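You operate a simulated robot arm through the tools that you are given. There is no shell and no other tool. Be economical: measure what you need, move in short steps, check, and stop when the job is done.

You run a simulated two-armed robot. Do the job below in one go: nothing can be reset, and whatever is moved stays where it is left.

TASK
Open the round frame and dust the inside of its glass.
Fine: hold the frame still while you undo the turn clip; lay the back on the serving tray; the soft brush goes back in its well.

The check looks at the end state, three seconds after you hand in, the way a careful person would. Anything else that was tipped, shoved, dropped, spilled or broken makes it a failure.

THE ROBOT
Two 6-joint arms with two-finger parallel grippers on one trunk, on a base that drives. Base frame: it is fixed to the floor where the robot stands at the start and does not move with it; the origin is under the middle of the robot, x ahead of it, y to its left, z up. Units: mm, degrees, N and s.
The left shoulder is at the start at [60, 187, 1197], the right one opposite. With the tool pointing down near the work surface each hand reaches from about 100 to 600 mm from the robot's upright axis, wherever it stands, measured 20 degrees to its own side. Places, roughly: turn clip [500, 0, 800]; bed of the serving tray [500, -300, 800]. Payload 1.57 kg a hand.
The TCP of each hand is the grasp point between the finger pads, 30 mm short of the fingertips. In the tool frame z runs along the fingers and y along their closing line. Largest opening 110 mm; finger width 24, thickness 12; the body of the gripper, 48 by 112 mm, starts 78 mm behind the TCP.
Orientation is told as [roll, pitch, yaw] about the base's x, y, z axes, in that order, counted from this pose: with the fingers straight down and closing along the base's y, the tool's x points along the base's -x, its y along +y and its z along -z.

THE INTERFACE
- The arms move only by the tool drive_tool. It takes "left_increments", "right_increments" or both (then of equal length, played together; a hand with none holds still); each is a list of rows, each an object of numbers (a shift or turn left out is 0, a gripper value left out holds the last): "dx", "dy", "dz": the shift along the tool's x, y, z in mm; "rx", "ry", "rz": the turn, a rotation vector about the tool's x, y, z in degrees. In form: [{"dx": .., "dy": .., "dz": .., "rx": .., "ry": .., "rz": ..}, ...]. A call has 1 to 8 rows; each row is the pose to reach, as a shift and turn from the pose commanded when the call began, along the tool's axes at that moment. "left_fingers" and "right_fingers" are, for a hand that has rows, the gripper command, from -1 (shut) to 1 (fully open), values between in proportion, set as the call begins (left out, the last holds). A row lasts 0.2 s, in which the tool goes at most 50 mm and 8.6 degrees; a call with a longer step from one row to the next is refused whole, and so is a gripper value outside its range. A pose out of reach is approached as far as the arm can. The call stops where the force on the tool passes 40 N (or 10 N more than at its start, if that is more) or the arm is blocked; 0.2 s more then pass. Each finger travels about 153 mm/s and halts on what it meets, pressing with about 40 N; the grip force reading is that of the motor and also rises with nothing between the fingers. The clock runs only during rows and for 0.2 s after the last one: add rows that repeat a pose to give the fingers time. It gives the time, the measured TCP pose, the force on the tool (base axes), the opening and the grip force at its end, in the units of the frame above (readings bear some noise), and new pictures: "pictures" is both (left out), scene, wrist or none (wrist: the cameras of the hands that moved).
- Cameras (640 x 400 px; columns grow to the right, rows downward): "scene" is now at [8, -6.7, 1734.5]; the picture's right is [-0.26, -0.97, 0.00], its down [-0.83, 0.22, -0.51] and it looks along [0.49, -0.13, -0.86] (base axes); focal length 257 px, centre (320, 200). "left" rides on the left gripper at [-36, 0, -80] in its tool frame; the picture's right is [0.00, -1.00, 0.00], its down [0.97, 0.00, -0.24] and it looks along [0.24, 0.00, 0.97] (tool axes); focal length 218 px, centre (320, 200). "right" rides on the right gripper at [-36, 0, -80] in its tool frame; the picture's right is [0.00, -1.00, 0.00], its down [0.97, 0.00, -0.24] and it looks along [0.24, 0.00, 0.97] (tool axes); focal length 218 px, centre (320, 200).
- move_column(by): slides the trunk up (or, below 0, down) by that many mm; the arms and the scene camera ride with it, the base frame stays. It gives what a move gives, with no picture.
- base_move(legs): drives the robot by 1 to 6 legs, each [ahead, left, turn to the left] in mm, mm and degrees, along the robot's own axes; the way and the turn of a leg run together, so that a leg with both is an arc; at most 1500 mm and 180 degrees a leg. The arms and the cameras ride along, it lands a little off, and it stops where it bumps. It gives what a move gives, and a new picture of the scene camera.
- turn_head(pan, tilt): turns the head with the scene camera to pan (to the left, within 86 degrees either way) and tilt (down, from -29 to 69), counted from straight ahead of the robot. It gives what a move gives, and a new picture of the scene camera.
- locate(camera, pixels): for up to 12 pixels [column, row] of the newest picture of that camera ("zoom" is the newest enlarged one), the place [x, y, z] in the base frame of the surface seen there, good to about 2 mm, but the place of the scene camera against the robot may be out by one fixed shift of up to 18 mm in any direction. It takes no simulated time.
- inspect(camera, box): a new picture of the part [left, top, right, bottom] of that camera's present view, enlarged. It takes no simulated time.
- sign_off(): hands the job in; it is judged then, once.

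Go step by step. Measure first, check grasps and placings, and put right what went wrong. The budget is 80 turns and 170 pictures, counting those below and the enlarged ones. Unless the task says otherwise, let go and move clear before handing in, and close with one line.

The tools are called after "Request:" as a command line: name --argument value ..., lists and objects as JSON in quotes. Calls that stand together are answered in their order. drive_tool: Moves the arms, as the interface text tells. Its arguments: {"type":"object","properties":{"left_increments":{"type":"array"},"left_fingers":{"type":"number"},"right_increments":{"type":"array"},"right_fingers":{"type":"number"},"pictures":{"type":"string","enum":["both","scene","wrist","none"]}},"required":[]} The other tools are called the same way: move_column (by) slides the trunk up or down; base_move (legs) drives the base; turn_head (pan, tilt) turns the head that bears the scene camera; locate (camera, pixels) gives the place of the surface under pixels of a picture; inspect (camera, box) takes an enlarged picture of a part of a camera's view; sign_off () hands the job in.

At the start:

```text
t: 0.0
left_position: [455.2, 112.5, 1195.2]
left_ee_rot: [0.0, 0.0, 0.0]
left_wrist_force: [-0.9, 0.4, 0.2]
left_width: 110.0
left_finger_force: 0.0
right_position: [364.8, -178.7, 1253.6]
right_ee_rot: [-0.1, -0.1, 0.0]
right_wrist_force: [-0.3, -0.1, -0.7]
right_width: 110.0
right_finger_force: 0.0
trunk travel left (down, up): [-825.0, 165.0]
robot x, y, heading: [-0.0, 0.5, 0.1]
head pan, tilt: [-15.0, 59.5]
```

scene: 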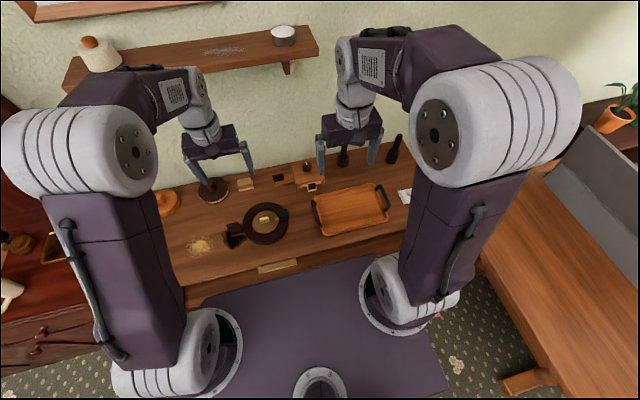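
right: 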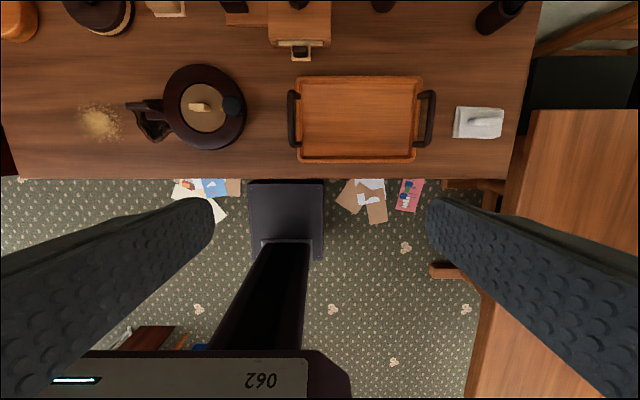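
left: 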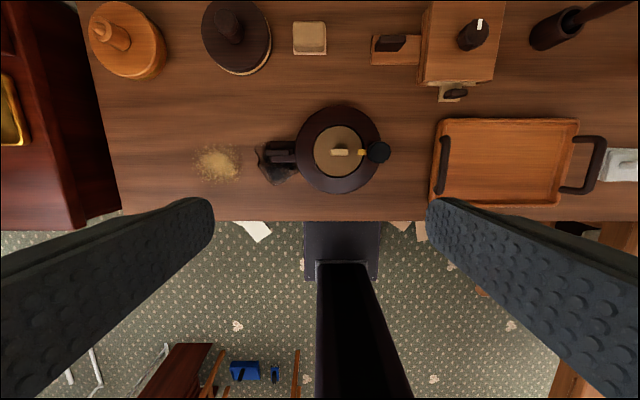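

The wrist pictures show a round frame at left px (338,150) with a turn clip and a handle, the tray at right px (360,118), and several knobbed round objects at the back. I'll enlarge these.

Request:
inspect --camera "left" --box '[240, 90, 400, 200]'

Request:
inspect --camera "left" --box '[360, 0, 600, 150]'

Request:
inspect --camera "left" --box '[60, 0, 360, 190]'

Request:
inspect --camera "scene" --box '[150, 140, 430, 290]'

```text
3.64 times, centred on (320, 145) of left
```

zoom: 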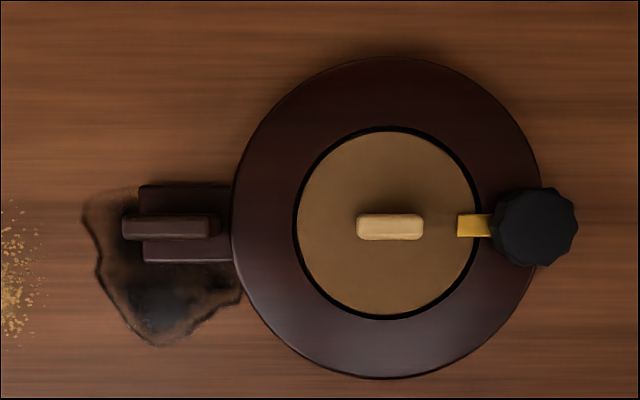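

```text
2.67 times, centred on (480, 75) of left
```

zoom: 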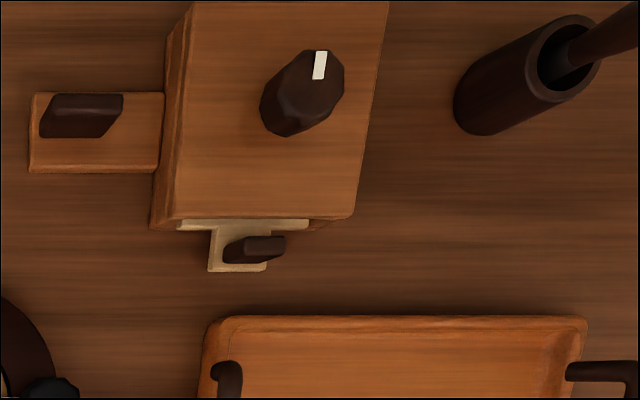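

```text
2.11 times, centred on (210, 95) of left
```

zoom: 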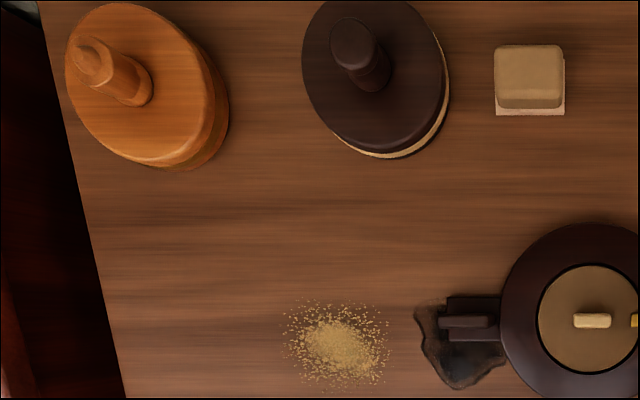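

```text
2.29 times, centred on (290, 215) of scene
```

zoom: 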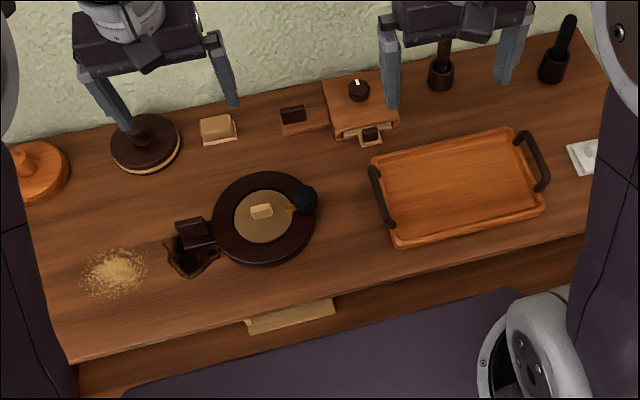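

The frame, clip and tray are clear; two wells stand at the back right with different stems. I'll measure key points.

Request:
locate --camera "left" --pixels '[[376, 152], [358, 152], [339, 152], [325, 170], [310, 120], [283, 152], [282, 160], [338, 110], [338, 190], [420, 190], [459, 30], [453, 93]]'

Request:
locate --camera "right" --pixels '[[360, 120], [303, 80], [303, 158], [418, 80], [414, 156], [292, 118], [430, 118], [299, 5], [383, 5], [490, 22], [480, 122], [301, 52]]'

Request:
inspect --camera "scene" --box '[320, 120, 420, 180]'

Request:
inspect --camera "right" --box '[220, 0, 540, 180]'

```text
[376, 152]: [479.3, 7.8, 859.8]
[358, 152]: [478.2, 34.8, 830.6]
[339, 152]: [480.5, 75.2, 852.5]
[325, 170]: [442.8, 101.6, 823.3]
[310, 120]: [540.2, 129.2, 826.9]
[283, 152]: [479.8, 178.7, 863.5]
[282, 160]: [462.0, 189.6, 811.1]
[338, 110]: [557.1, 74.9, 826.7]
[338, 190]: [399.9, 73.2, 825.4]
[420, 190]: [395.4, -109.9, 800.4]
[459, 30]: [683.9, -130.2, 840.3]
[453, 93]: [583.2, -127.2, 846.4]
```

```text
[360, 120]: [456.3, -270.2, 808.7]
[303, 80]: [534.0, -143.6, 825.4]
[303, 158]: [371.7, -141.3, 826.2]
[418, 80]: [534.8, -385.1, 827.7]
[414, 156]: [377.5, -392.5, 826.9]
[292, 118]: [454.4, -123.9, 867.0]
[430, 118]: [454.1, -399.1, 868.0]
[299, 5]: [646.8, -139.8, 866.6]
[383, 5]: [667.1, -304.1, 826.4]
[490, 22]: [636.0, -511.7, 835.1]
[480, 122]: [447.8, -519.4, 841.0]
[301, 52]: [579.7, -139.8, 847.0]
```

```text
6.40 times, centred on (370, 150) of scene
```

zoom: 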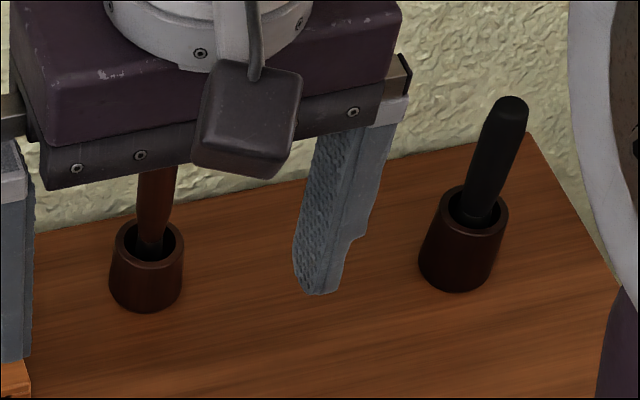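

```text
2.00 times, centred on (380, 90) of right
```

zoom: 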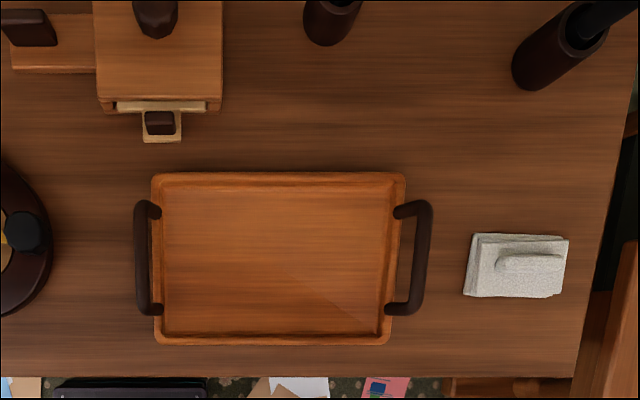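

The brown-stem well is near (670,-310) and the black-stem one near (640,-515), but their bristles are hidden. I'll move the right hand forward, tilted, to look at them.

Request:
drive_tool --right_increments '[{"dx": -20, "dy": -40, "ry": -8}, {"dx": -40, "dy": -80, "ry": -16}, {"dx": -60, "dy": -120, "ry": -24}, {"dx": -70, "dy": -160, "ry": -32}, {"dx": -80, "dy": -200, "ry": -40}]' --right_fingers 1

```text
t: 1.2
left_position: [455.3, 110.0, 1195.5]
left_ee_rot: [0.0, 0.0, 0.1]
left_wrist_force: [0.1, -0.4, 1.0]
left_width: 110.0
left_finger_force: 0.0
right_position: [444.3, -382.0, 1252.6]
right_ee_rot: [0.0, -40.1, -0.3]
right_wrist_force: [1.2, 0.0, -0.3]
right_width: 110.2
right_finger_force: 0.0
trunk travel left (down, up): [-825.0, 165.0]
robot x, y, heading: [-1.5, -1.2, -0.2]
head pan, tilt: [-15.0, 59.5]
```

scene: 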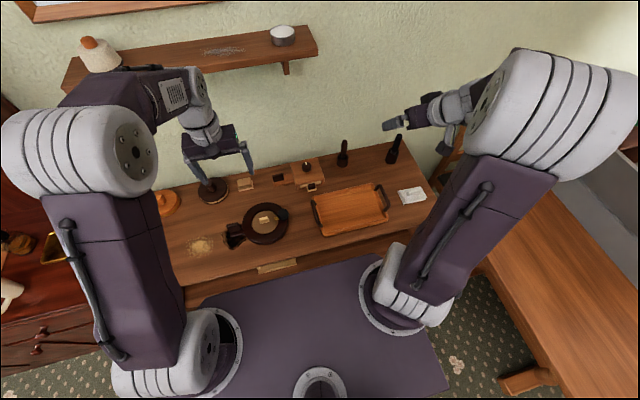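
right: 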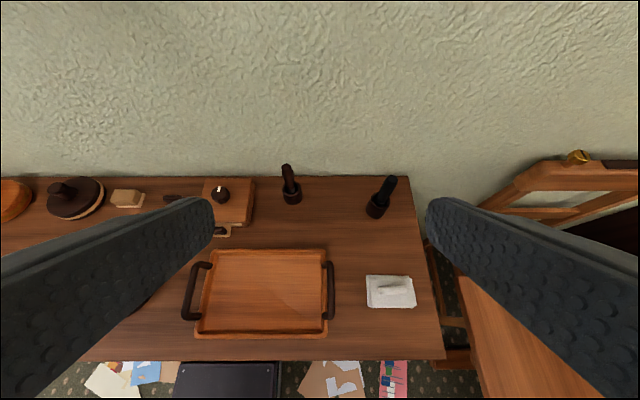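

Request:
inspect --camera "right" --box '[260, 150, 340, 215]'

Request:
inspect --camera "right" --box '[350, 165, 420, 225]'

Request:
locate --camera "right" --pixels '[[287, 169], [291, 188], [292, 200], [390, 181], [382, 195], [376, 210], [390, 290], [219, 189]]'

Request:
inspect --camera "right" --box '[0, 160, 260, 250]'

```text
6.15 times, centred on (300, 182) of right
```

zoom: 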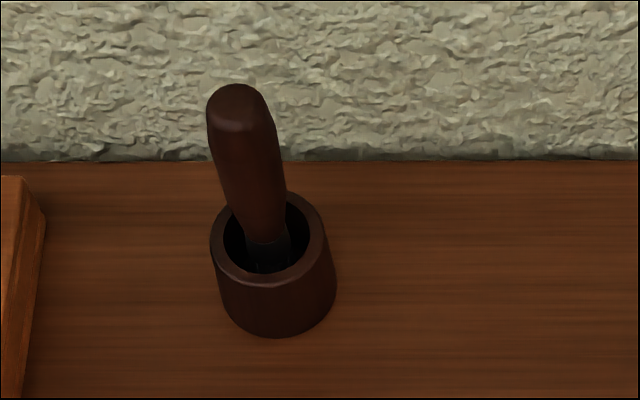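

```text
6.67 times, centred on (385, 195) of right
```

zoom: 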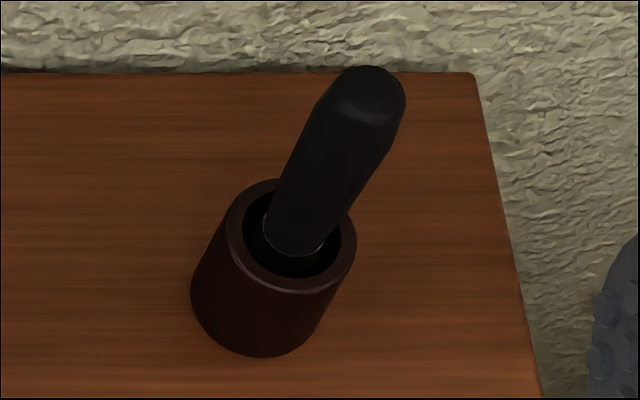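

```text
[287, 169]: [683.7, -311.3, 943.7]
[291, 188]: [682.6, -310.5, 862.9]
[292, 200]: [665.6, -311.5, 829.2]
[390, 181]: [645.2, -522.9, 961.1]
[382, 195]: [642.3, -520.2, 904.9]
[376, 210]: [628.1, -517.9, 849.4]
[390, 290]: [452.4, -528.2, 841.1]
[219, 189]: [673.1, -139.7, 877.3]
```

```text
2.46 times, centred on (130, 205) of right
```

zoom: 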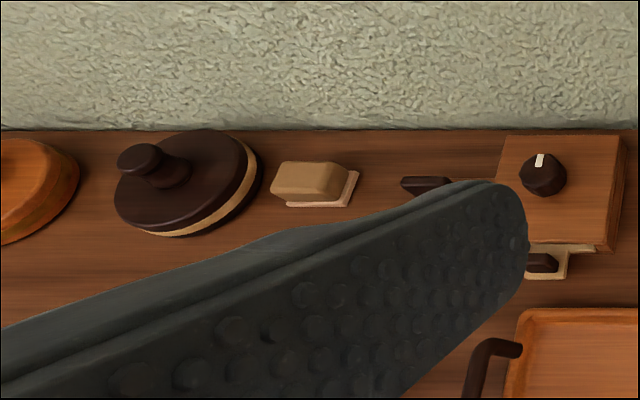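

Two upright brushes are found; I'll identify the soft one after pulling it. First the frame: I move the left hand over its handle (yaw 90) and the right hand over the clip.

Request:
drive_tool --left_increments '[{"dx": -3, "dy": 8, "dz": 20, "rz": -8}, {"dx": -6, "dy": 16, "dz": 40, "rz": -16}, {"dx": -9, "dy": 24, "dz": 60, "rz": -24}, {"dx": -12, "dy": 32, "dz": 80, "rz": -32}, {"dx": -15, "dy": 40, "dz": 100, "rz": -40}, {"dx": -18, "dy": 48, "dz": 120, "rz": -48}, {"dx": -21, "dy": 56, "dz": 140, "rz": -56}, {"dx": -25, "dy": 68, "dz": 160, "rz": -64}]' --right_increments '[{"dx": 8, "dy": 44, "dz": 15, "ry": 5}, {"dx": 15, "dy": 87, "dz": 31, "ry": 10}, {"dx": 23, "dy": 131, "dz": 46, "ry": 15}, {"dx": 31, "dy": 175, "dz": 61, "ry": 20}, {"dx": 38, "dy": 219, "dz": 77, "ry": 25}, {"dx": 46, "dy": 262, "dz": 92, "ry": 30}, {"dx": 54, "dy": 306, "dz": 107, "ry": 35}, {"dx": 61, "dy": 350, "dz": 123, "ry": 40}]' --left_fingers 0 --pictures "none"

```text
t: 3.0
left_position: [482.9, 183.2, 1032.9]
left_ee_rot: [0.0, 0.1, 64.2]
left_wrist_force: [0.0, -0.5, 0.9]
left_width: 54.8
left_finger_force: 0.0
right_position: [478.9, -28.5, 1118.8]
right_ee_rot: [-0.2, 0.1, 0.0]
right_wrist_force: [-0.2, 0.3, -0.1]
right_width: 110.0
right_finger_force: 0.0
trunk travel left (down, up): [-825.0, 165.0]
robot x, y, heading: [-1.2, -0.4, 0.1]
head pan, tilt: [-15.0, 59.5]
```

Both hands are near their stations. I finish the left yaw and lower both a little to look.

Request:
drive_tool --left_increments '[{"rz": -8, "dz": 20}, {"rz": -16, "dz": 40}, {"rz": -24, "dz": 60}, {"rz": -26, "dz": 60}]' --right_increments '[{"dy": 18, "dz": 40}, {"dy": 36, "dz": 70}, {"dy": 36, "dz": 110}, {"dy": 36, "dz": 130}]'

```text
t: 4.0
left_position: [480.4, 179.9, 973.9]
left_ee_rot: [0.0, -0.1, 90.0]
left_wrist_force: [0.1, -0.9, 0.5]
left_width: 54.9
left_finger_force: 0.0
right_position: [477.3, 8.1, 988.6]
right_ee_rot: [-0.1, 0.0, 0.0]
right_wrist_force: [0.4, -0.4, 0.0]
right_width: 110.1
right_finger_force: 0.1
trunk travel left (down, up): [-825.0, 165.0]
robot x, y, heading: [-0.3, -1.4, -0.0]
head pan, tilt: [-15.0, 59.5]
```

scene: 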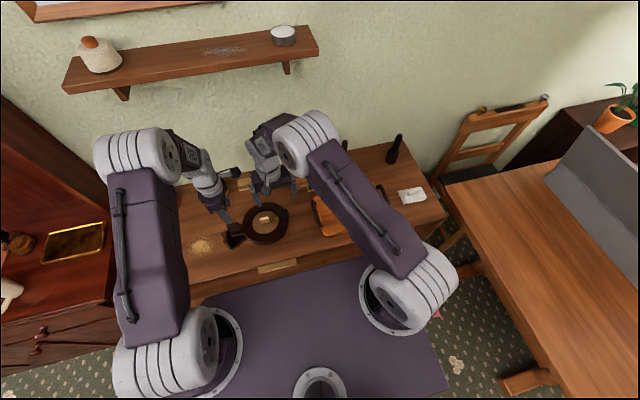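
right: 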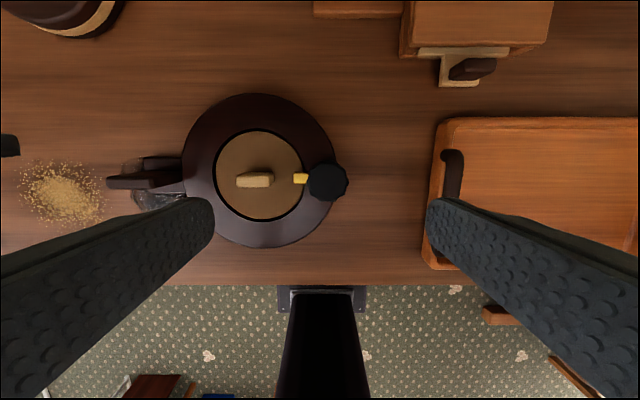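
left: 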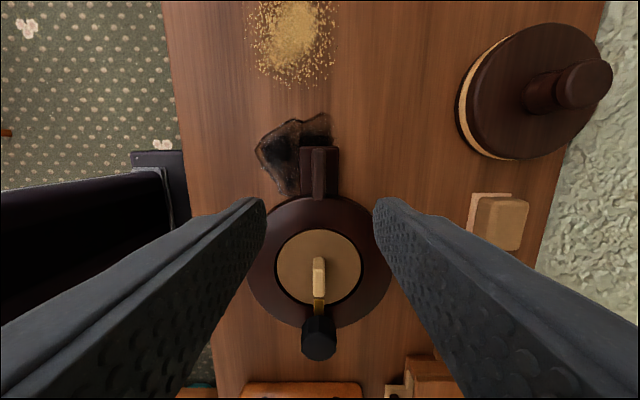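

Request:
inspect --camera "right" --box '[90, 90, 360, 250]'

Request:
locate --camera "right" --pixels '[[327, 181], [312, 181], [343, 184], [329, 165], [328, 199], [300, 179], [255, 181], [240, 182], [115, 183], [150, 180], [165, 165], [330, 230]]'

Request:
inspect --camera "left" --box '[240, 100, 400, 200]'

Request:
locate --camera "left" --pixels '[[320, 150], [320, 190], [314, 165], [326, 165], [334, 180], [306, 180], [334, 155]]'

```text
2.37 times, centred on (225, 170) of right
```

zoom: 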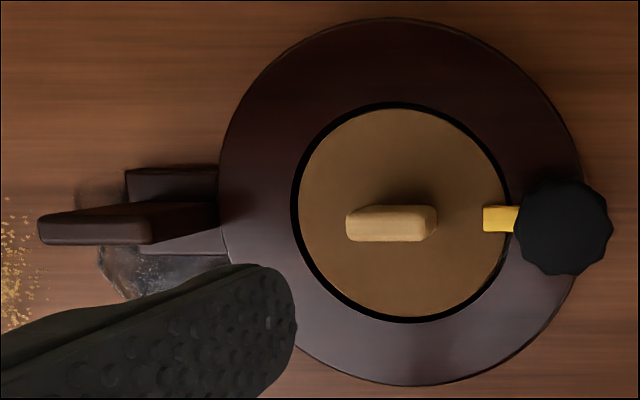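

```text
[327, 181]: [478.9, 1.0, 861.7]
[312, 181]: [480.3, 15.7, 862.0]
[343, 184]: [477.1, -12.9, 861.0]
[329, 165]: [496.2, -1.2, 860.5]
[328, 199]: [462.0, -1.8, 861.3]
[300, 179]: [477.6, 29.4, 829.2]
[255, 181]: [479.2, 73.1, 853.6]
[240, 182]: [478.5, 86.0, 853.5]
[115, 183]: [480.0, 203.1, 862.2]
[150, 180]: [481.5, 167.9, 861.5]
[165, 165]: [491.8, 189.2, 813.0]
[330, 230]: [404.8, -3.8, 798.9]
```

```text
4.00 times, centred on (320, 150) of left
```

zoom: 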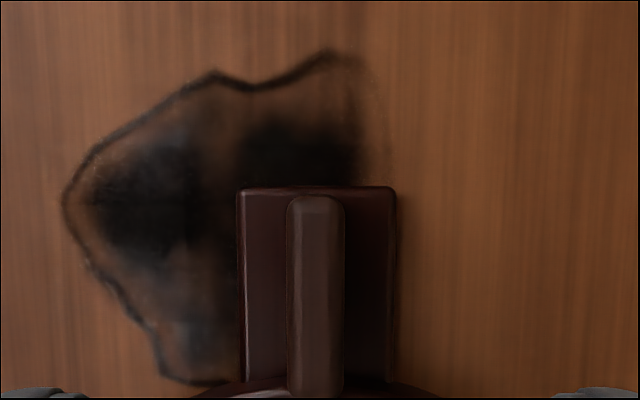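

```text
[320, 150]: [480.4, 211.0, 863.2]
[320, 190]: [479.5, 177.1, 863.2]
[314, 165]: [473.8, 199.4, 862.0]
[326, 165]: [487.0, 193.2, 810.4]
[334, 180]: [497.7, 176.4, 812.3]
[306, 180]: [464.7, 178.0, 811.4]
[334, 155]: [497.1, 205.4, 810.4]
```

The handle spans y 163–213 at x 480, top 862; the clip knob is centred at (479, 1), top 861. I lower the left hand onto the handle and the right hand, part-closed, just above the knob.

Request:
drive_tool --left_increments '[{"dx": -7, "dz": 40}, {"dx": -7, "dz": 80}, {"dx": -7, "dz": 110}, {"dx": -7, "dz": 123}, {"dx": -7, "dz": 123}]' --right_increments '[{"dx": -1.5, "dy": -4, "dz": 20}, {"dx": -1.5, "dy": -7, "dz": 45}, {"dx": -1.5, "dy": -7, "dz": 65}, {"dx": -1.5, "dy": -7, "dz": 80}, {"dx": -1.5, "dy": -7, "dz": 80}]' --right_fingers 0.1 --pictures "wrist"

```text
t: 5.2
left_position: [478.7, 187.1, 850.0]
left_ee_rot: [0.0, 0.0, 90.0]
left_wrist_force: [-0.3, 0.1, 0.8]
left_width: 54.7
left_finger_force: 0.0
right_position: [478.6, 0.6, 908.8]
right_ee_rot: [0.0, 0.0, 0.1]
right_wrist_force: [0.2, -0.1, 0.1]
right_width: 60.4
right_finger_force: 0.0
trunk travel left (down, up): [-825.0, 165.0]
robot x, y, heading: [2.9, 1.1, 0.1]
head pan, tilt: [-15.0, 59.5]
```

right: 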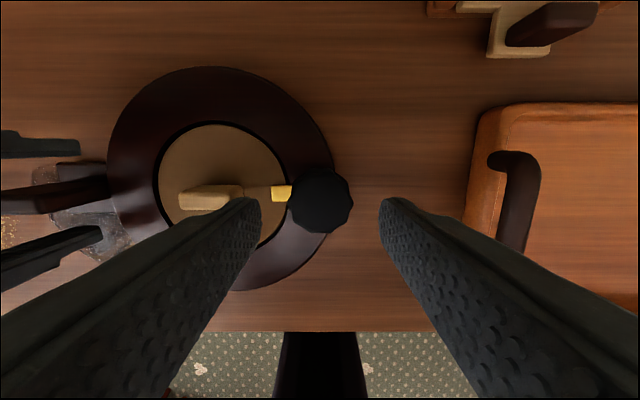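
left: 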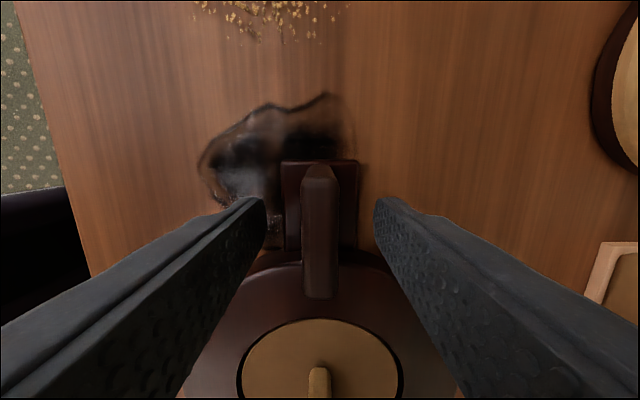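

The left fingers straddle the handle, the right fingers straddle the knob. I close the left and lower the right to z≈866.

Request:
drive_tool --left_increments '[{}, {}, {}]' --right_increments '[{"dz": 20}, {"dz": 42}, {"dz": 42}]' --left_fingers -1 --pictures "none"

Request:
drive_tool --right_increments '[{}, {}, {}]' --right_fingers -1 --pictures "wrist"

```text
t: 6.0
left_position: [479.6, 186.2, 850.8]
left_ee_rot: [-0.1, 0.0, 90.1]
left_wrist_force: [0.5, 0.6, 1.6]
left_width: 13.0
left_finger_force: 29.7
right_position: [478.1, -0.4, 867.1]
right_ee_rot: [0.0, 0.0, 0.0]
right_wrist_force: [0.0, -0.8, -1.2]
right_width: 60.7
right_finger_force: 0.1
trunk travel left (down, up): [-825.0, 165.0]
robot x, y, heading: [-0.2, -2.9, 0.2]
head pan, tilt: [-15.0, 59.5]
```

```text
t: 6.8
left_position: [480.0, 185.9, 851.1]
left_ee_rot: [-0.1, 0.0, 89.9]
left_wrist_force: [-1.5, 2.6, 3.7]
left_width: 12.6
left_finger_force: 29.9
right_position: [479.3, -0.0, 866.1]
right_ee_rot: [0.0, 0.0, 0.0]
right_wrist_force: [0.4, -1.4, -0.5]
right_width: 38.7
right_finger_force: 39.8
trunk travel left (down, up): [-825.0, 165.0]
robot x, y, heading: [1.2, -0.8, 0.2]
head pan, tilt: [-15.0, 59.5]
```

right: 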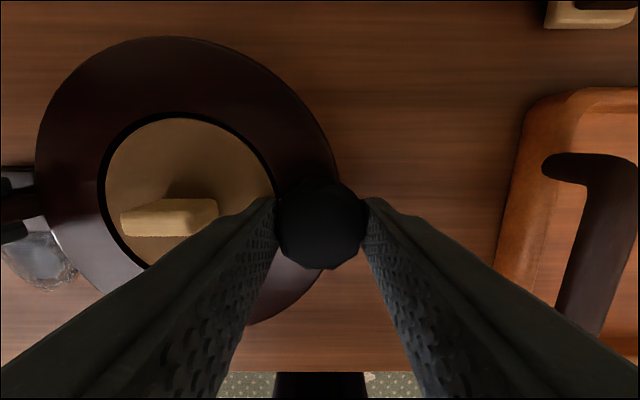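

The frame is held (13 mm) and the knob is gripped (38.7 mm). I turn the knob a first 24° and watch the force.

Request:
drive_tool --right_increments '[{"rz": -6}, {"rz": -12}, {"rz": -18}, {"rz": -24}]' --pictures "wrist"

```text
t: 7.8
left_position: [479.9, 185.2, 849.9]
left_ee_rot: [0.1, 0.0, 90.1]
left_wrist_force: [0.5, 9.1, 2.8]
left_width: 12.4
left_finger_force: 29.5
right_position: [477.9, -0.2, 867.8]
right_ee_rot: [0.0, 0.0, 24.2]
right_wrist_force: [0.6, -9.5, 0.3]
right_width: 39.0
right_finger_force: 39.9
trunk travel left (down, up): [-825.0, 165.0]
robot x, y, heading: [-3.7, -1.1, -0.1]
head pan, tilt: [-15.0, 59.5]
```

right: 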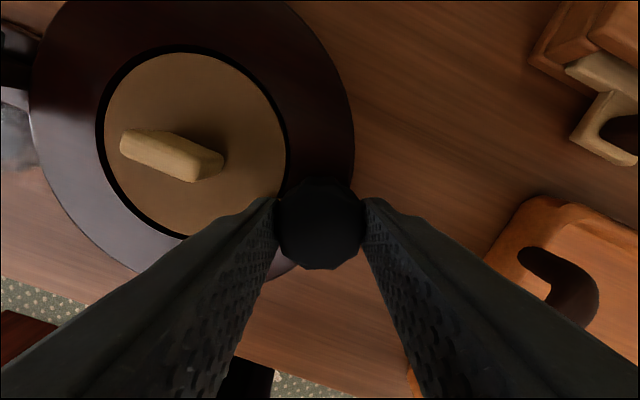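

The turn went with only ~9 N. I continue to 84°.

Request:
drive_tool --right_increments '[{"rz": -8}, {"rz": -16}, {"rz": -24}, {"rz": -32}, {"rz": -40}, {"rz": -48}, {"rz": -56}, {"rz": -64}]' --pictures "wrist"

```text
t: 9.6
left_position: [479.3, 186.8, 851.2]
left_ee_rot: [-0.1, 0.0, 90.1]
left_wrist_force: [-1.1, 26.3, 1.4]
left_width: 13.0
left_finger_force: 29.2
right_position: [478.3, -0.5, 868.0]
right_ee_rot: [0.0, 0.0, 88.2]
right_wrist_force: [3.9, -27.7, 3.4]
right_width: 39.1
right_finger_force: 40.1
trunk travel left (down, up): [-825.0, 165.0]
robot x, y, heading: [-0.8, -1.3, -0.2]
head pan, tilt: [-15.0, 59.5]
```

right: 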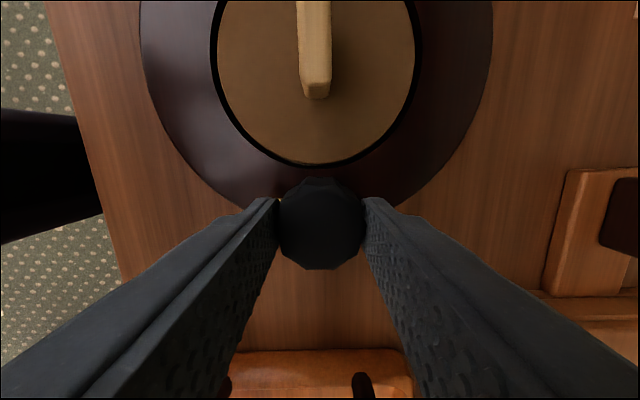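

The tongue no longer overlaps the disk (px 320,165 clear). I release the knob and lift the right hand.

Request:
drive_tool --right_increments '[{}, {}, {"dz": -30}, {"dz": -70}, {"dz": -110}]' --right_fingers 0.1 --pictures "wrist"

```text
t: 10.8
left_position: [479.5, 185.7, 851.3]
left_ee_rot: [0.0, -0.1, 90.0]
left_wrist_force: [-0.2, -1.0, 1.7]
left_width: 12.7
left_finger_force: 29.7
right_position: [478.9, 1.6, 977.9]
right_ee_rot: [0.0, -0.1, 88.0]
right_wrist_force: [1.0, 0.0, 0.5]
right_width: 60.4
right_finger_force: 0.0
trunk travel left (down, up): [-825.0, 165.0]
robot x, y, heading: [0.0, 0.4, 0.0]
head pan, tilt: [-15.0, 59.5]
```

right: 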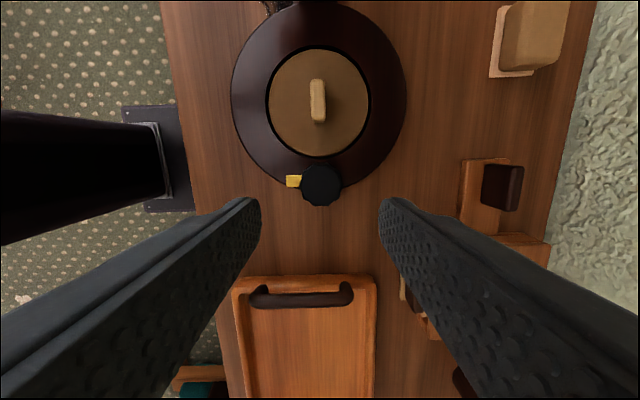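

The tongue now points away at px (293,181). I release the handle, retract the left hand, and locate the back's grip.

Request:
drive_tool --left_increments '[{}, {}, {"dz": -40}, {"dz": -80}, {"dz": -120}, {"dx": -40, "dz": -150}, {"dx": -80, "dz": -180}, {"dx": -100, "dz": -200}]' --left_fingers 0 --pictures "none"

Request:
locate --camera "right" --pixels '[[318, 85], [318, 116], [318, 100], [290, 120], [318, 145], [275, 100], [362, 100], [318, 54], [293, 181], [320, 185], [318, 300], [318, 350]]'

```text
t: 12.6
left_position: [481.5, 286.0, 1053.1]
left_ee_rot: [0.0, 0.0, 90.0]
left_wrist_force: [0.1, -0.5, -0.6]
left_width: 54.8
left_finger_force: 0.1
right_position: [479.0, 0.2, 976.7]
right_ee_rot: [0.0, 0.0, 88.0]
right_wrist_force: [-0.9, 0.1, -0.6]
right_width: 60.4
right_finger_force: 0.1
trunk travel left (down, up): [-825.0, 165.0]
robot x, y, heading: [-1.9, -1.7, -0.2]
head pan, tilt: [-15.0, 59.5]
```

```text
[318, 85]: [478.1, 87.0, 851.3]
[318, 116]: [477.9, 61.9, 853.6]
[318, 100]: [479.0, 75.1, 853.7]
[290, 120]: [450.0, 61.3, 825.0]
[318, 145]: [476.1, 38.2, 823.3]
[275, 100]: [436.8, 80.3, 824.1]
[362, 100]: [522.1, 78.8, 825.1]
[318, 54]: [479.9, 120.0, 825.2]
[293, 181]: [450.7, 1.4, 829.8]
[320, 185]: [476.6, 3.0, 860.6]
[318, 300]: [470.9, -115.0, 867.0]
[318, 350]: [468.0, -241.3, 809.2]
```

The back's grip is centred at (478.5, 74.5), top 853, disk at 825. I descend on it with the right hand.

Request:
drive_tool --right_increments '[{"dx": -40, "dy": 2}, {"dx": -74, "dy": 3, "dz": 20}, {"dx": -74, "dy": 3, "dz": 60}, {"dx": -74, "dy": 3, "dz": 100}, {"dx": -74, "dy": 3, "dz": 115}, {"dx": -74, "dy": 3, "dz": 115}]' --pictures "wrist"

```text
t: 14.0
left_position: [480.8, 286.6, 1053.2]
left_ee_rot: [0.0, 0.0, 89.9]
left_wrist_force: [-0.2, -0.5, 0.4]
left_width: 55.2
left_finger_force: 0.1
right_position: [478.0, 74.6, 863.4]
right_ee_rot: [0.1, 0.0, 88.0]
right_wrist_force: [-0.3, -0.9, -0.1]
right_width: 60.5
right_finger_force: 0.1
trunk travel left (down, up): [-825.0, 165.0]
robot x, y, heading: [-1.7, -1.0, -0.2]
head pan, tilt: [-15.0, 59.5]
```

right: 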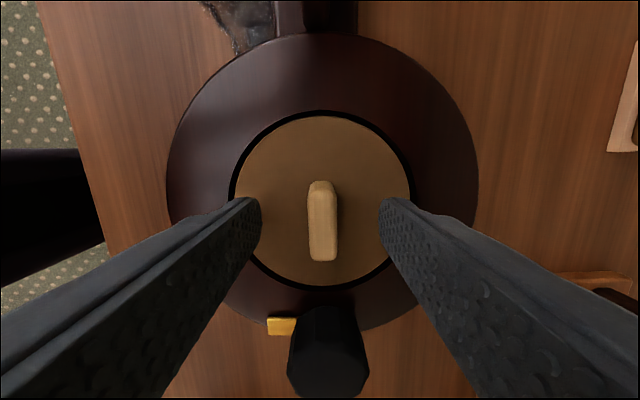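

The fingers straddle the grip at px (322,220). I close and lift straight up.

Request:
drive_tool --right_increments '[{}, {}, {}, {"dz": -15}, {"dz": -40}, {"dz": -80}, {"dz": -120}, {"dz": -120}]' --right_fingers -1

```text
t: 15.8
left_position: [481.3, 286.7, 1052.5]
left_ee_rot: [0.0, 0.0, 90.0]
left_wrist_force: [-1.0, 0.4, 0.4]
left_width: 55.1
left_finger_force: 0.0
right_position: [477.9, 74.3, 983.4]
right_ee_rot: [0.0, -0.1, 88.1]
right_wrist_force: [0.3, 0.3, 0.2]
right_width: 12.2
right_finger_force: 29.0
trunk travel left (down, up): [-825.0, 165.0]
robot x, y, heading: [-1.3, -3.7, -0.0]
head pan, tilt: [-15.0, 59.5]
```

scene: 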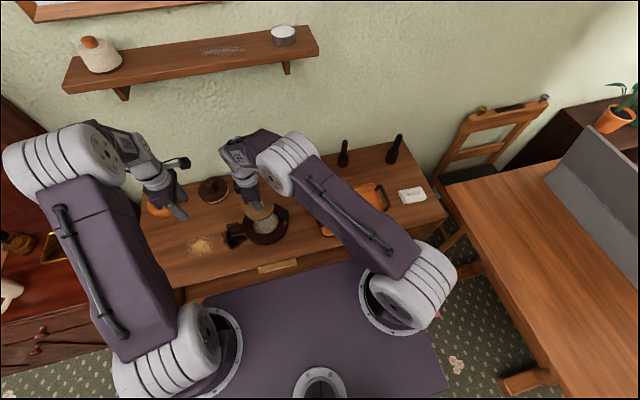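
right: 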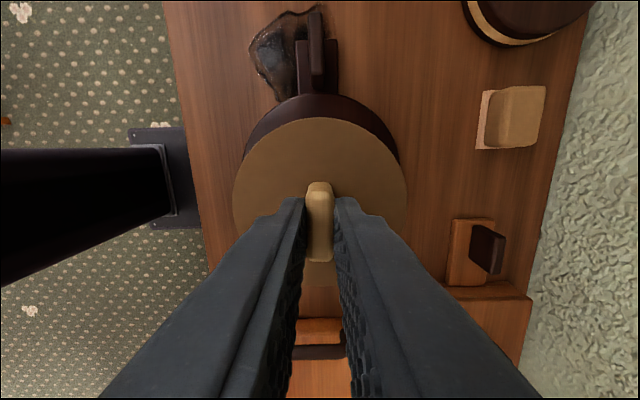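

The back is held and clear. I carry it over the tray centre (455, -268).

Request:
drive_tool --right_increments '[{"dx": 43, "dy": 1}, {"dx": 86, "dy": 3}, {"dx": 129, "dy": 4}, {"dx": 172, "dy": 6}, {"dx": 215, "dy": 7}, {"dx": 258, "dy": 8}, {"dx": 301, "dy": 10}, {"dx": 342, "dy": 11}]'

```text
t: 17.6
left_position: [480.5, 284.8, 1051.0]
left_ee_rot: [0.0, -0.1, 90.0]
left_wrist_force: [0.4, 0.0, -0.4]
left_width: 55.1
left_finger_force: 0.1
right_position: [454.1, -266.3, 982.6]
right_ee_rot: [0.0, -0.1, 88.0]
right_wrist_force: [-0.4, 0.0, -1.2]
right_width: 11.8
right_finger_force: 29.6
trunk travel left (down, up): [-825.0, 165.0]
robot x, y, heading: [0.5, -3.1, 0.0]
head pan, tilt: [-15.0, 59.5]
```

scene: 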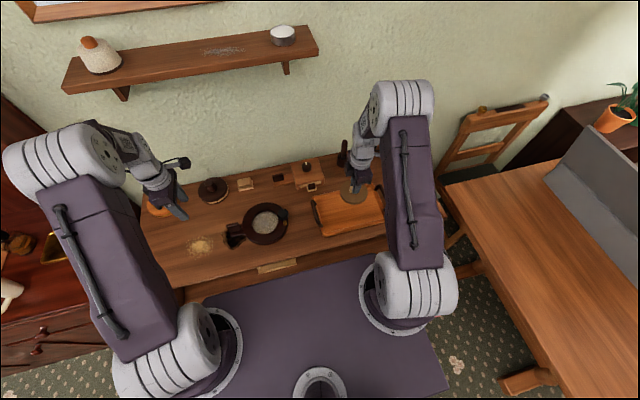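
right: 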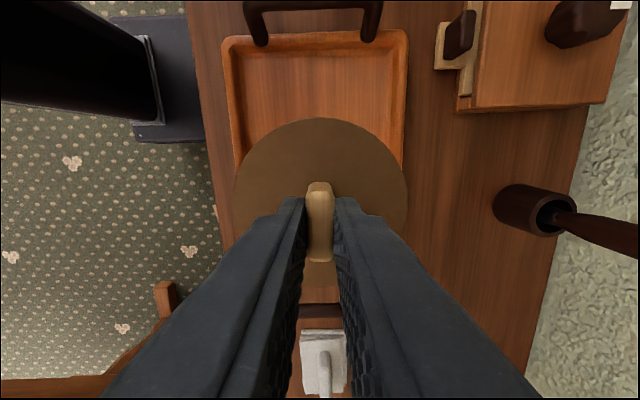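

It hangs centred over the tray. I lower to just above the bed.

Request:
drive_tool --right_increments '[{"dz": 40}, {"dz": 80}, {"dz": 110}, {"dz": 120}, {"dz": 124}, {"dz": 126}, {"dz": 128}]' --pictures "none"

Request:
inspect --camera "scene" --box '[290, 150, 400, 250]'

Request:
inspect --camera "scene" --box '[210, 185, 310, 265]'

```text
t: 19.2
left_position: [480.1, 287.9, 1052.3]
left_ee_rot: [-0.2, 0.1, 90.0]
left_wrist_force: [0.2, -0.4, -0.4]
left_width: 55.0
left_finger_force: 0.0
right_position: [455.6, -267.2, 855.9]
right_ee_rot: [-0.3, 0.0, 87.9]
right_wrist_force: [4.1, -2.3, 27.9]
right_width: 12.2
right_finger_force: 29.4
trunk travel left (down, up): [-825.0, 165.0]
robot x, y, heading: [-1.1, -1.9, -0.2]
head pan, tilt: [-15.0, 59.5]
```

```text
4.00 times, centred on (345, 200) of scene
```

zoom: 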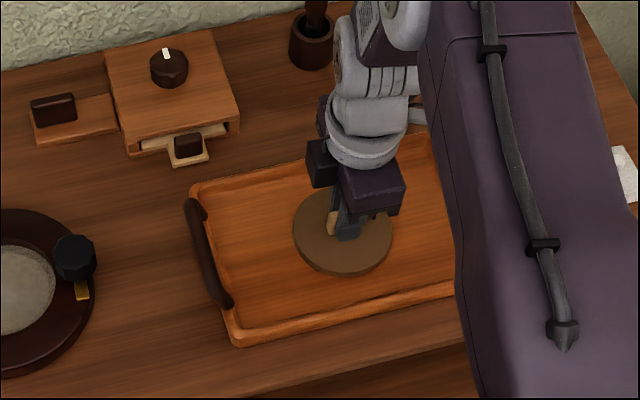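

```text
5.00 times, centred on (260, 225) of scene
```

zoom: 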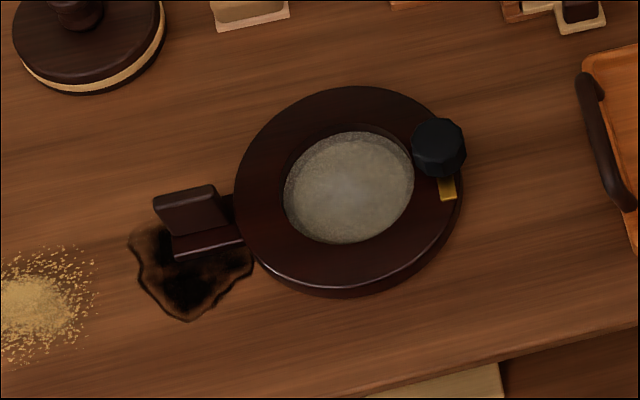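

The back rests on the bed (28 N contact), and the dusty glass shows in the frame. I release and rise.

Request:
drive_tool --right_increments '[{"dz": -1}, {"dz": -1}, {"dz": -1}, {"dz": -30}, {"dz": -75}, {"dz": -120}, {"dz": -160}]' --right_fingers 0

```text
t: 20.8
left_position: [479.8, 287.2, 1052.7]
left_ee_rot: [0.0, 0.0, 90.0]
left_wrist_force: [-0.7, 0.0, -0.7]
left_width: 55.1
left_finger_force: 0.0
right_position: [452.8, -267.0, 1013.9]
right_ee_rot: [0.0, 0.0, 87.9]
right_wrist_force: [-0.2, 0.0, -0.5]
right_width: 55.1
right_finger_force: 0.1
trunk travel left (down, up): [-825.0, 165.0]
robot x, y, heading: [2.6, 1.4, 0.0]
head pan, tilt: [-15.0, 59.5]
```

scene: 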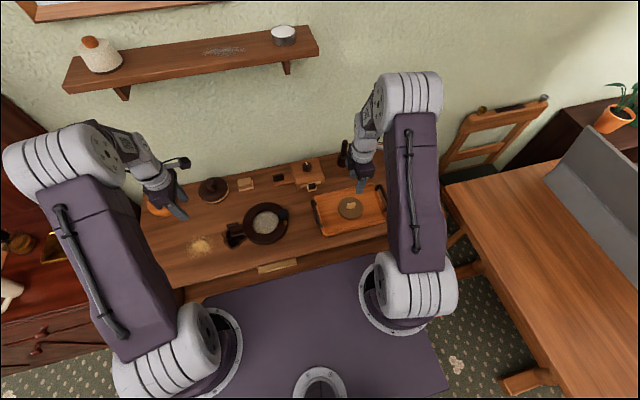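
right: 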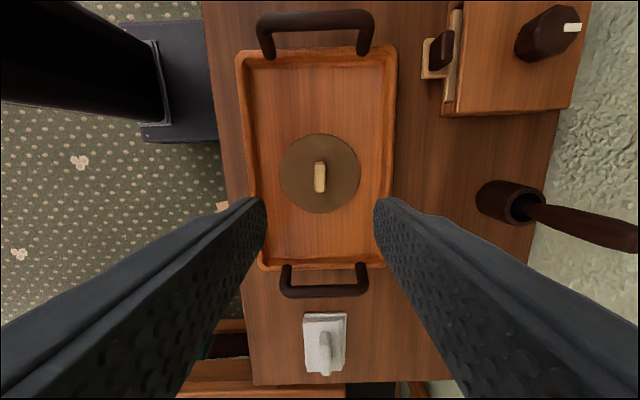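

The back lies flat on the tray. Now I unwind the right wrist's yaw to approach the brown-handled brush.

Request:
drive_tool --right_increments '[{"rz": 8.5, "dz": -10}, {"rz": 17, "dz": -20}, {"rz": 25.5, "dz": -30}, {"rz": 34, "dz": -40}, {"rz": 42.5, "dz": -50}, {"rz": 51, "dz": -50}, {"rz": 59.5, "dz": -50}, {"rz": 68, "dz": -50}]' --pictures "none"

Request:
drive_tool --right_increments '[{"rz": 7}, {"rz": 14}, {"rz": 20}]' --pictures "none"

Request:
drive_tool --right_increments '[{"ry": -7}, {"ry": -14, "dy": -10}, {"ry": -21, "dy": -20}, {"ry": -28, "dy": -30}, {"ry": -35, "dy": -44}]'

```text
t: 22.6
left_position: [480.9, 286.6, 1052.5]
left_ee_rot: [-0.1, 0.0, 90.0]
left_wrist_force: [-0.7, 0.5, -0.7]
left_width: 54.8
left_finger_force: 0.1
right_position: [455.2, -267.8, 1063.9]
right_ee_rot: [0.0, 0.0, 19.9]
right_wrist_force: [0.7, -0.1, 0.2]
right_width: 55.1
right_finger_force: 0.0
trunk travel left (down, up): [-825.0, 165.0]
robot x, y, heading: [-0.9, -2.1, -0.0]
head pan, tilt: [-15.0, 59.5]
```

```text
t: 23.4
left_position: [480.3, 286.3, 1051.8]
left_ee_rot: [0.0, 0.0, 90.0]
left_wrist_force: [0.4, -0.2, -0.8]
left_width: 55.0
left_finger_force: 0.1
right_position: [453.9, -266.5, 1063.9]
right_ee_rot: [0.0, 0.0, -0.2]
right_wrist_force: [-0.1, -0.9, -0.2]
right_width: 55.3
right_finger_force: 0.1
trunk travel left (down, up): [-825.0, 165.0]
robot x, y, heading: [-0.7, 2.6, 0.0]
head pan, tilt: [-15.0, 59.5]
```

```text
t: 24.6
left_position: [479.0, 285.5, 1050.6]
left_ee_rot: [0.0, 0.0, 90.0]
left_wrist_force: [-0.3, 0.0, -0.2]
left_width: 55.1
left_finger_force: 0.3
right_position: [453.0, -285.0, 1061.8]
right_ee_rot: [4.8, -29.3, -0.4]
right_wrist_force: [-0.4, -0.4, 0.0]
right_width: 54.9
right_finger_force: 0.2
right hand out of reach, approached as far as the arm can: row 3, 4, 5
trunk travel left (down, up): [-825.0, 165.0]
robot x, y, heading: [-1.6, 2.4, -0.1]
head pan, tilt: [-15.0, 59.5]
```

scene: 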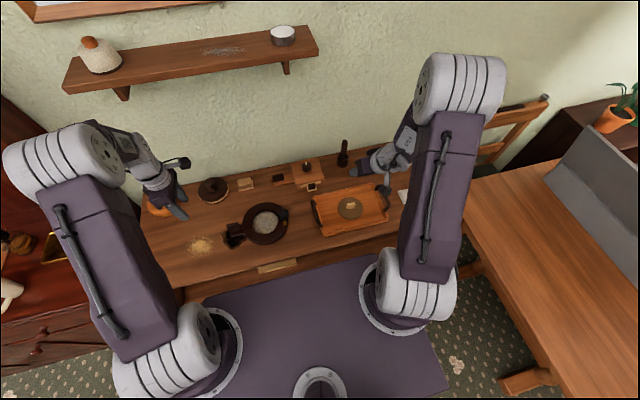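
right: 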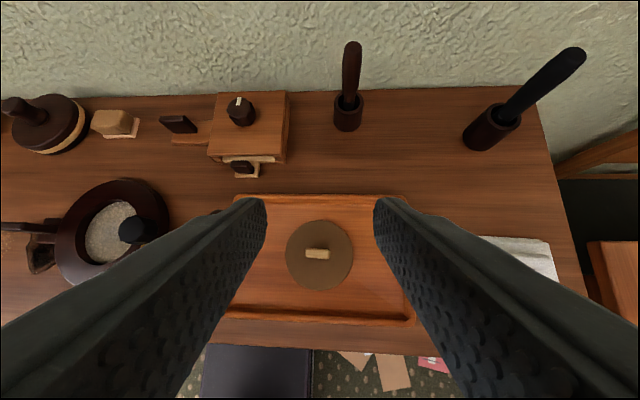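

The tilt ran out of wrist range here. I check how much room there is for driving ahead, measuring the deck against the table edge and the wall.

Request:
locate --camera "scene" --pixels '[[320, 270], [370, 258], [205, 300], [320, 380], [260, 285], [275, 266], [300, 257], [440, 370]]'

Request:
locate --camera "right" --pixels '[[255, 380], [350, 90], [352, 45], [349, 98], [348, 120], [500, 110], [572, 55], [320, 344], [230, 320]]'

Request:
inspect --camera "right" --box '[320, 30, 380, 140]'

Request:
inspect --camera "right" --box '[450, 30, 600, 160]'

```text
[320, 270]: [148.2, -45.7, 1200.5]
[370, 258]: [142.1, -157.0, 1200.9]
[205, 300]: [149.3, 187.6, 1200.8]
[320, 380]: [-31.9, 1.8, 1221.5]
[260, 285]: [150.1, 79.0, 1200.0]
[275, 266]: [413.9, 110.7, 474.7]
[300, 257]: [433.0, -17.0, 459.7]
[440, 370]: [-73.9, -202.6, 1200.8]
```

```text
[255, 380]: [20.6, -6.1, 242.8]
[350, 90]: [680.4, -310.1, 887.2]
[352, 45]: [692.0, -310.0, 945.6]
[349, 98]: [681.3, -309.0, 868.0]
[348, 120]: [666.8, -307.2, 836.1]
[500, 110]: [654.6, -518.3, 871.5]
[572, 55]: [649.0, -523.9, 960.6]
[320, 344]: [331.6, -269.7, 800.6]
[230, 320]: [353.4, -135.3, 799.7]
```

```text
3.64 times, centred on (350, 85) of right
```

zoom: 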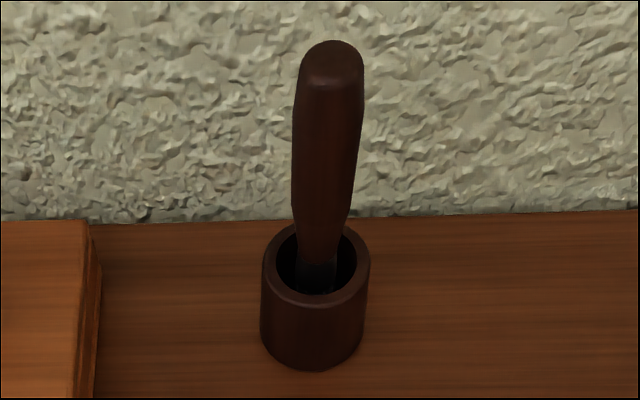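

```text
3.08 times, centred on (525, 95) of right
```

zoom: 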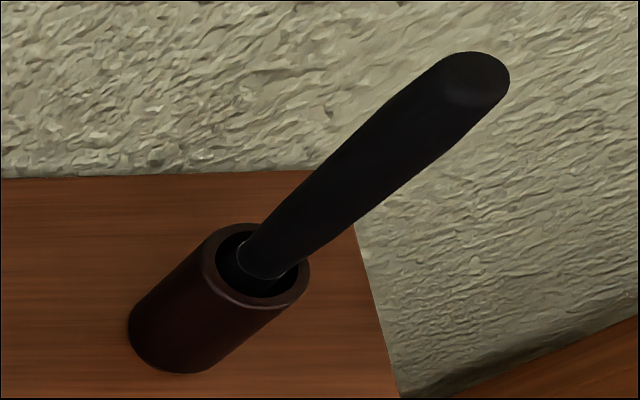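

The deck in front is the torso at z 1200, the table front edge is x≈331, so there is room ahead. I check the wall shelf's place before driving.

Request:
locate --camera "scene" --pixels '[[68, 88], [200, 68], [316, 55], [283, 40], [98, 60], [240, 190], [210, 185], [400, 60]]'

Request:
turn_head --pan 0 --tilt 69

```text
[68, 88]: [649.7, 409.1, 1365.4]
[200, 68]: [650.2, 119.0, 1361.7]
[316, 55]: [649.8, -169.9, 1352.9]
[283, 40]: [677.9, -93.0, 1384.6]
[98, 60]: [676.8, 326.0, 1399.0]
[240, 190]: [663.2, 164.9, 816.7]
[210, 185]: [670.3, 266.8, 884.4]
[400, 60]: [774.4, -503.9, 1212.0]
```

```text
t: 25.4
left_position: [480.2, 287.0, 1051.8]
left_ee_rot: [0.0, 0.0, 90.0]
left_wrist_force: [-0.3, 0.2, 0.5]
left_width: 54.6
left_finger_force: 0.1
right_position: [453.2, -283.5, 1063.6]
right_ee_rot: [4.7, -29.2, -0.4]
right_wrist_force: [0.0, 1.1, -0.4]
right_width: 54.8
right_finger_force: 0.1
trunk travel left (down, up): [-825.0, 165.0]
robot x, y, heading: [0.7, -1.4, -0.1]
head pan, tilt: [0.0, 68.8]
```

scene: 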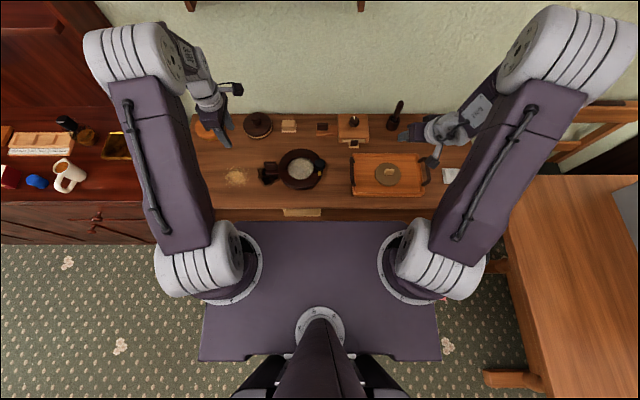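

The shelf (x≥650, z 1360) is clear of the arms. I drive 120 mm ahead.

Request:
base_move --legs '[[120, 0, 0]]'

```text
t: 26.7
left_position: [590.6, 287.0, 1049.5]
left_ee_rot: [0.4, 0.0, 90.0]
left_wrist_force: [0.6, 0.5, -0.1]
left_width: 55.3
left_finger_force: 0.1
right_position: [562.9, -284.3, 1059.1]
right_ee_rot: [4.6, -28.9, -0.5]
right_wrist_force: [-0.1, 0.0, -0.5]
right_width: 54.9
right_finger_force: 0.0
trunk travel left (down, up): [-825.0, 165.0]
robot x, y, heading: [104.9, -1.4, -0.1]
head pan, tilt: [0.0, 68.8]
stopped in leg 1: the robot was blocked; the commanded pose is now the measured one
```

scene: 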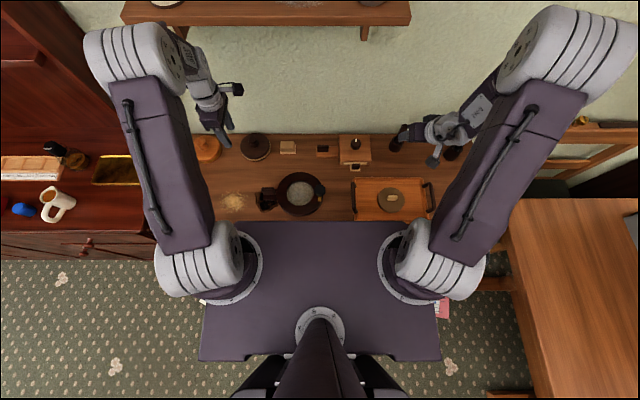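

The base touched the table at 105 mm. I back off 15 mm and check that nothing shifted.

Request:
base_move --legs '[[-12, 0, 0]]'

Request:
inspect --camera "scene" --box '[180, 120, 480, 230]'

Request:
inspect --camera "right" --box '[0, 0, 640, 400]'

```text
t: 27.4
left_position: [575.2, 286.1, 1050.3]
left_ee_rot: [0.2, -0.1, 90.0]
left_wrist_force: [0.1, 0.1, -0.6]
left_width: 55.0
left_finger_force: 0.0
right_position: [549.1, -283.8, 1061.0]
right_ee_rot: [4.5, -29.1, -0.5]
right_wrist_force: [1.1, 0.2, 0.2]
right_width: 55.0
right_finger_force: 0.1
trunk travel left (down, up): [-825.0, 165.0]
robot x, y, heading: [93.7, -2.5, -0.1]
head pan, tilt: [0.0, 68.8]
```

scene: 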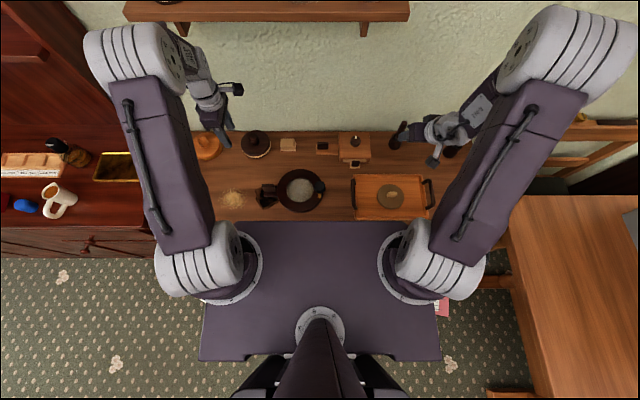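

```text
2.13 times, centred on (330, 175) of scene
```

zoom: 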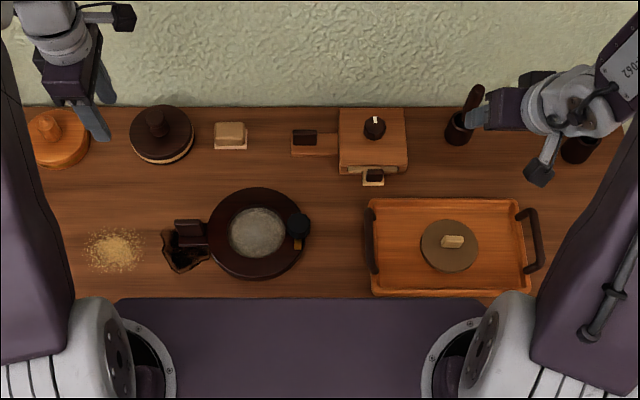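

```text
1.00 times, centred on (320, 200) of right
```

zoom: 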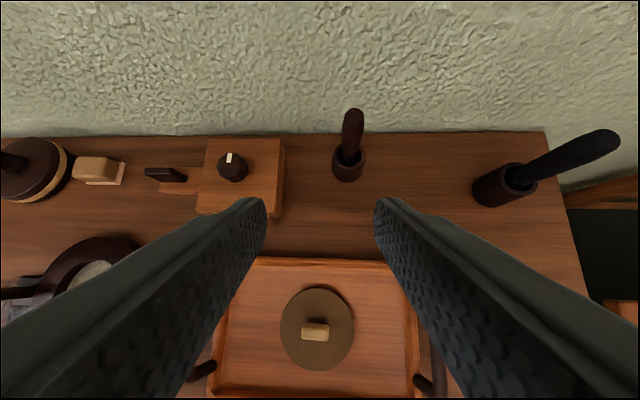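

Nothing shifted. I re-measure the brown brush from here.

Request:
locate --camera "right" --pixels '[[352, 112], [352, 125], [350, 145], [349, 155], [340, 165], [345, 132], [610, 140], [560, 163], [515, 180], [325, 132]]'

```text
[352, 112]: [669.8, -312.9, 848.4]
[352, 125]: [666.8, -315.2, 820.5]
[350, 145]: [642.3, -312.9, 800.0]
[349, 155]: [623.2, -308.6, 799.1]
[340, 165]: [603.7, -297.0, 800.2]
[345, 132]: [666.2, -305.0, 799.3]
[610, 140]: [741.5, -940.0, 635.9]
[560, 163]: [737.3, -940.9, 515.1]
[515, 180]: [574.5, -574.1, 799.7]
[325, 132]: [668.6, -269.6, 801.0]
```

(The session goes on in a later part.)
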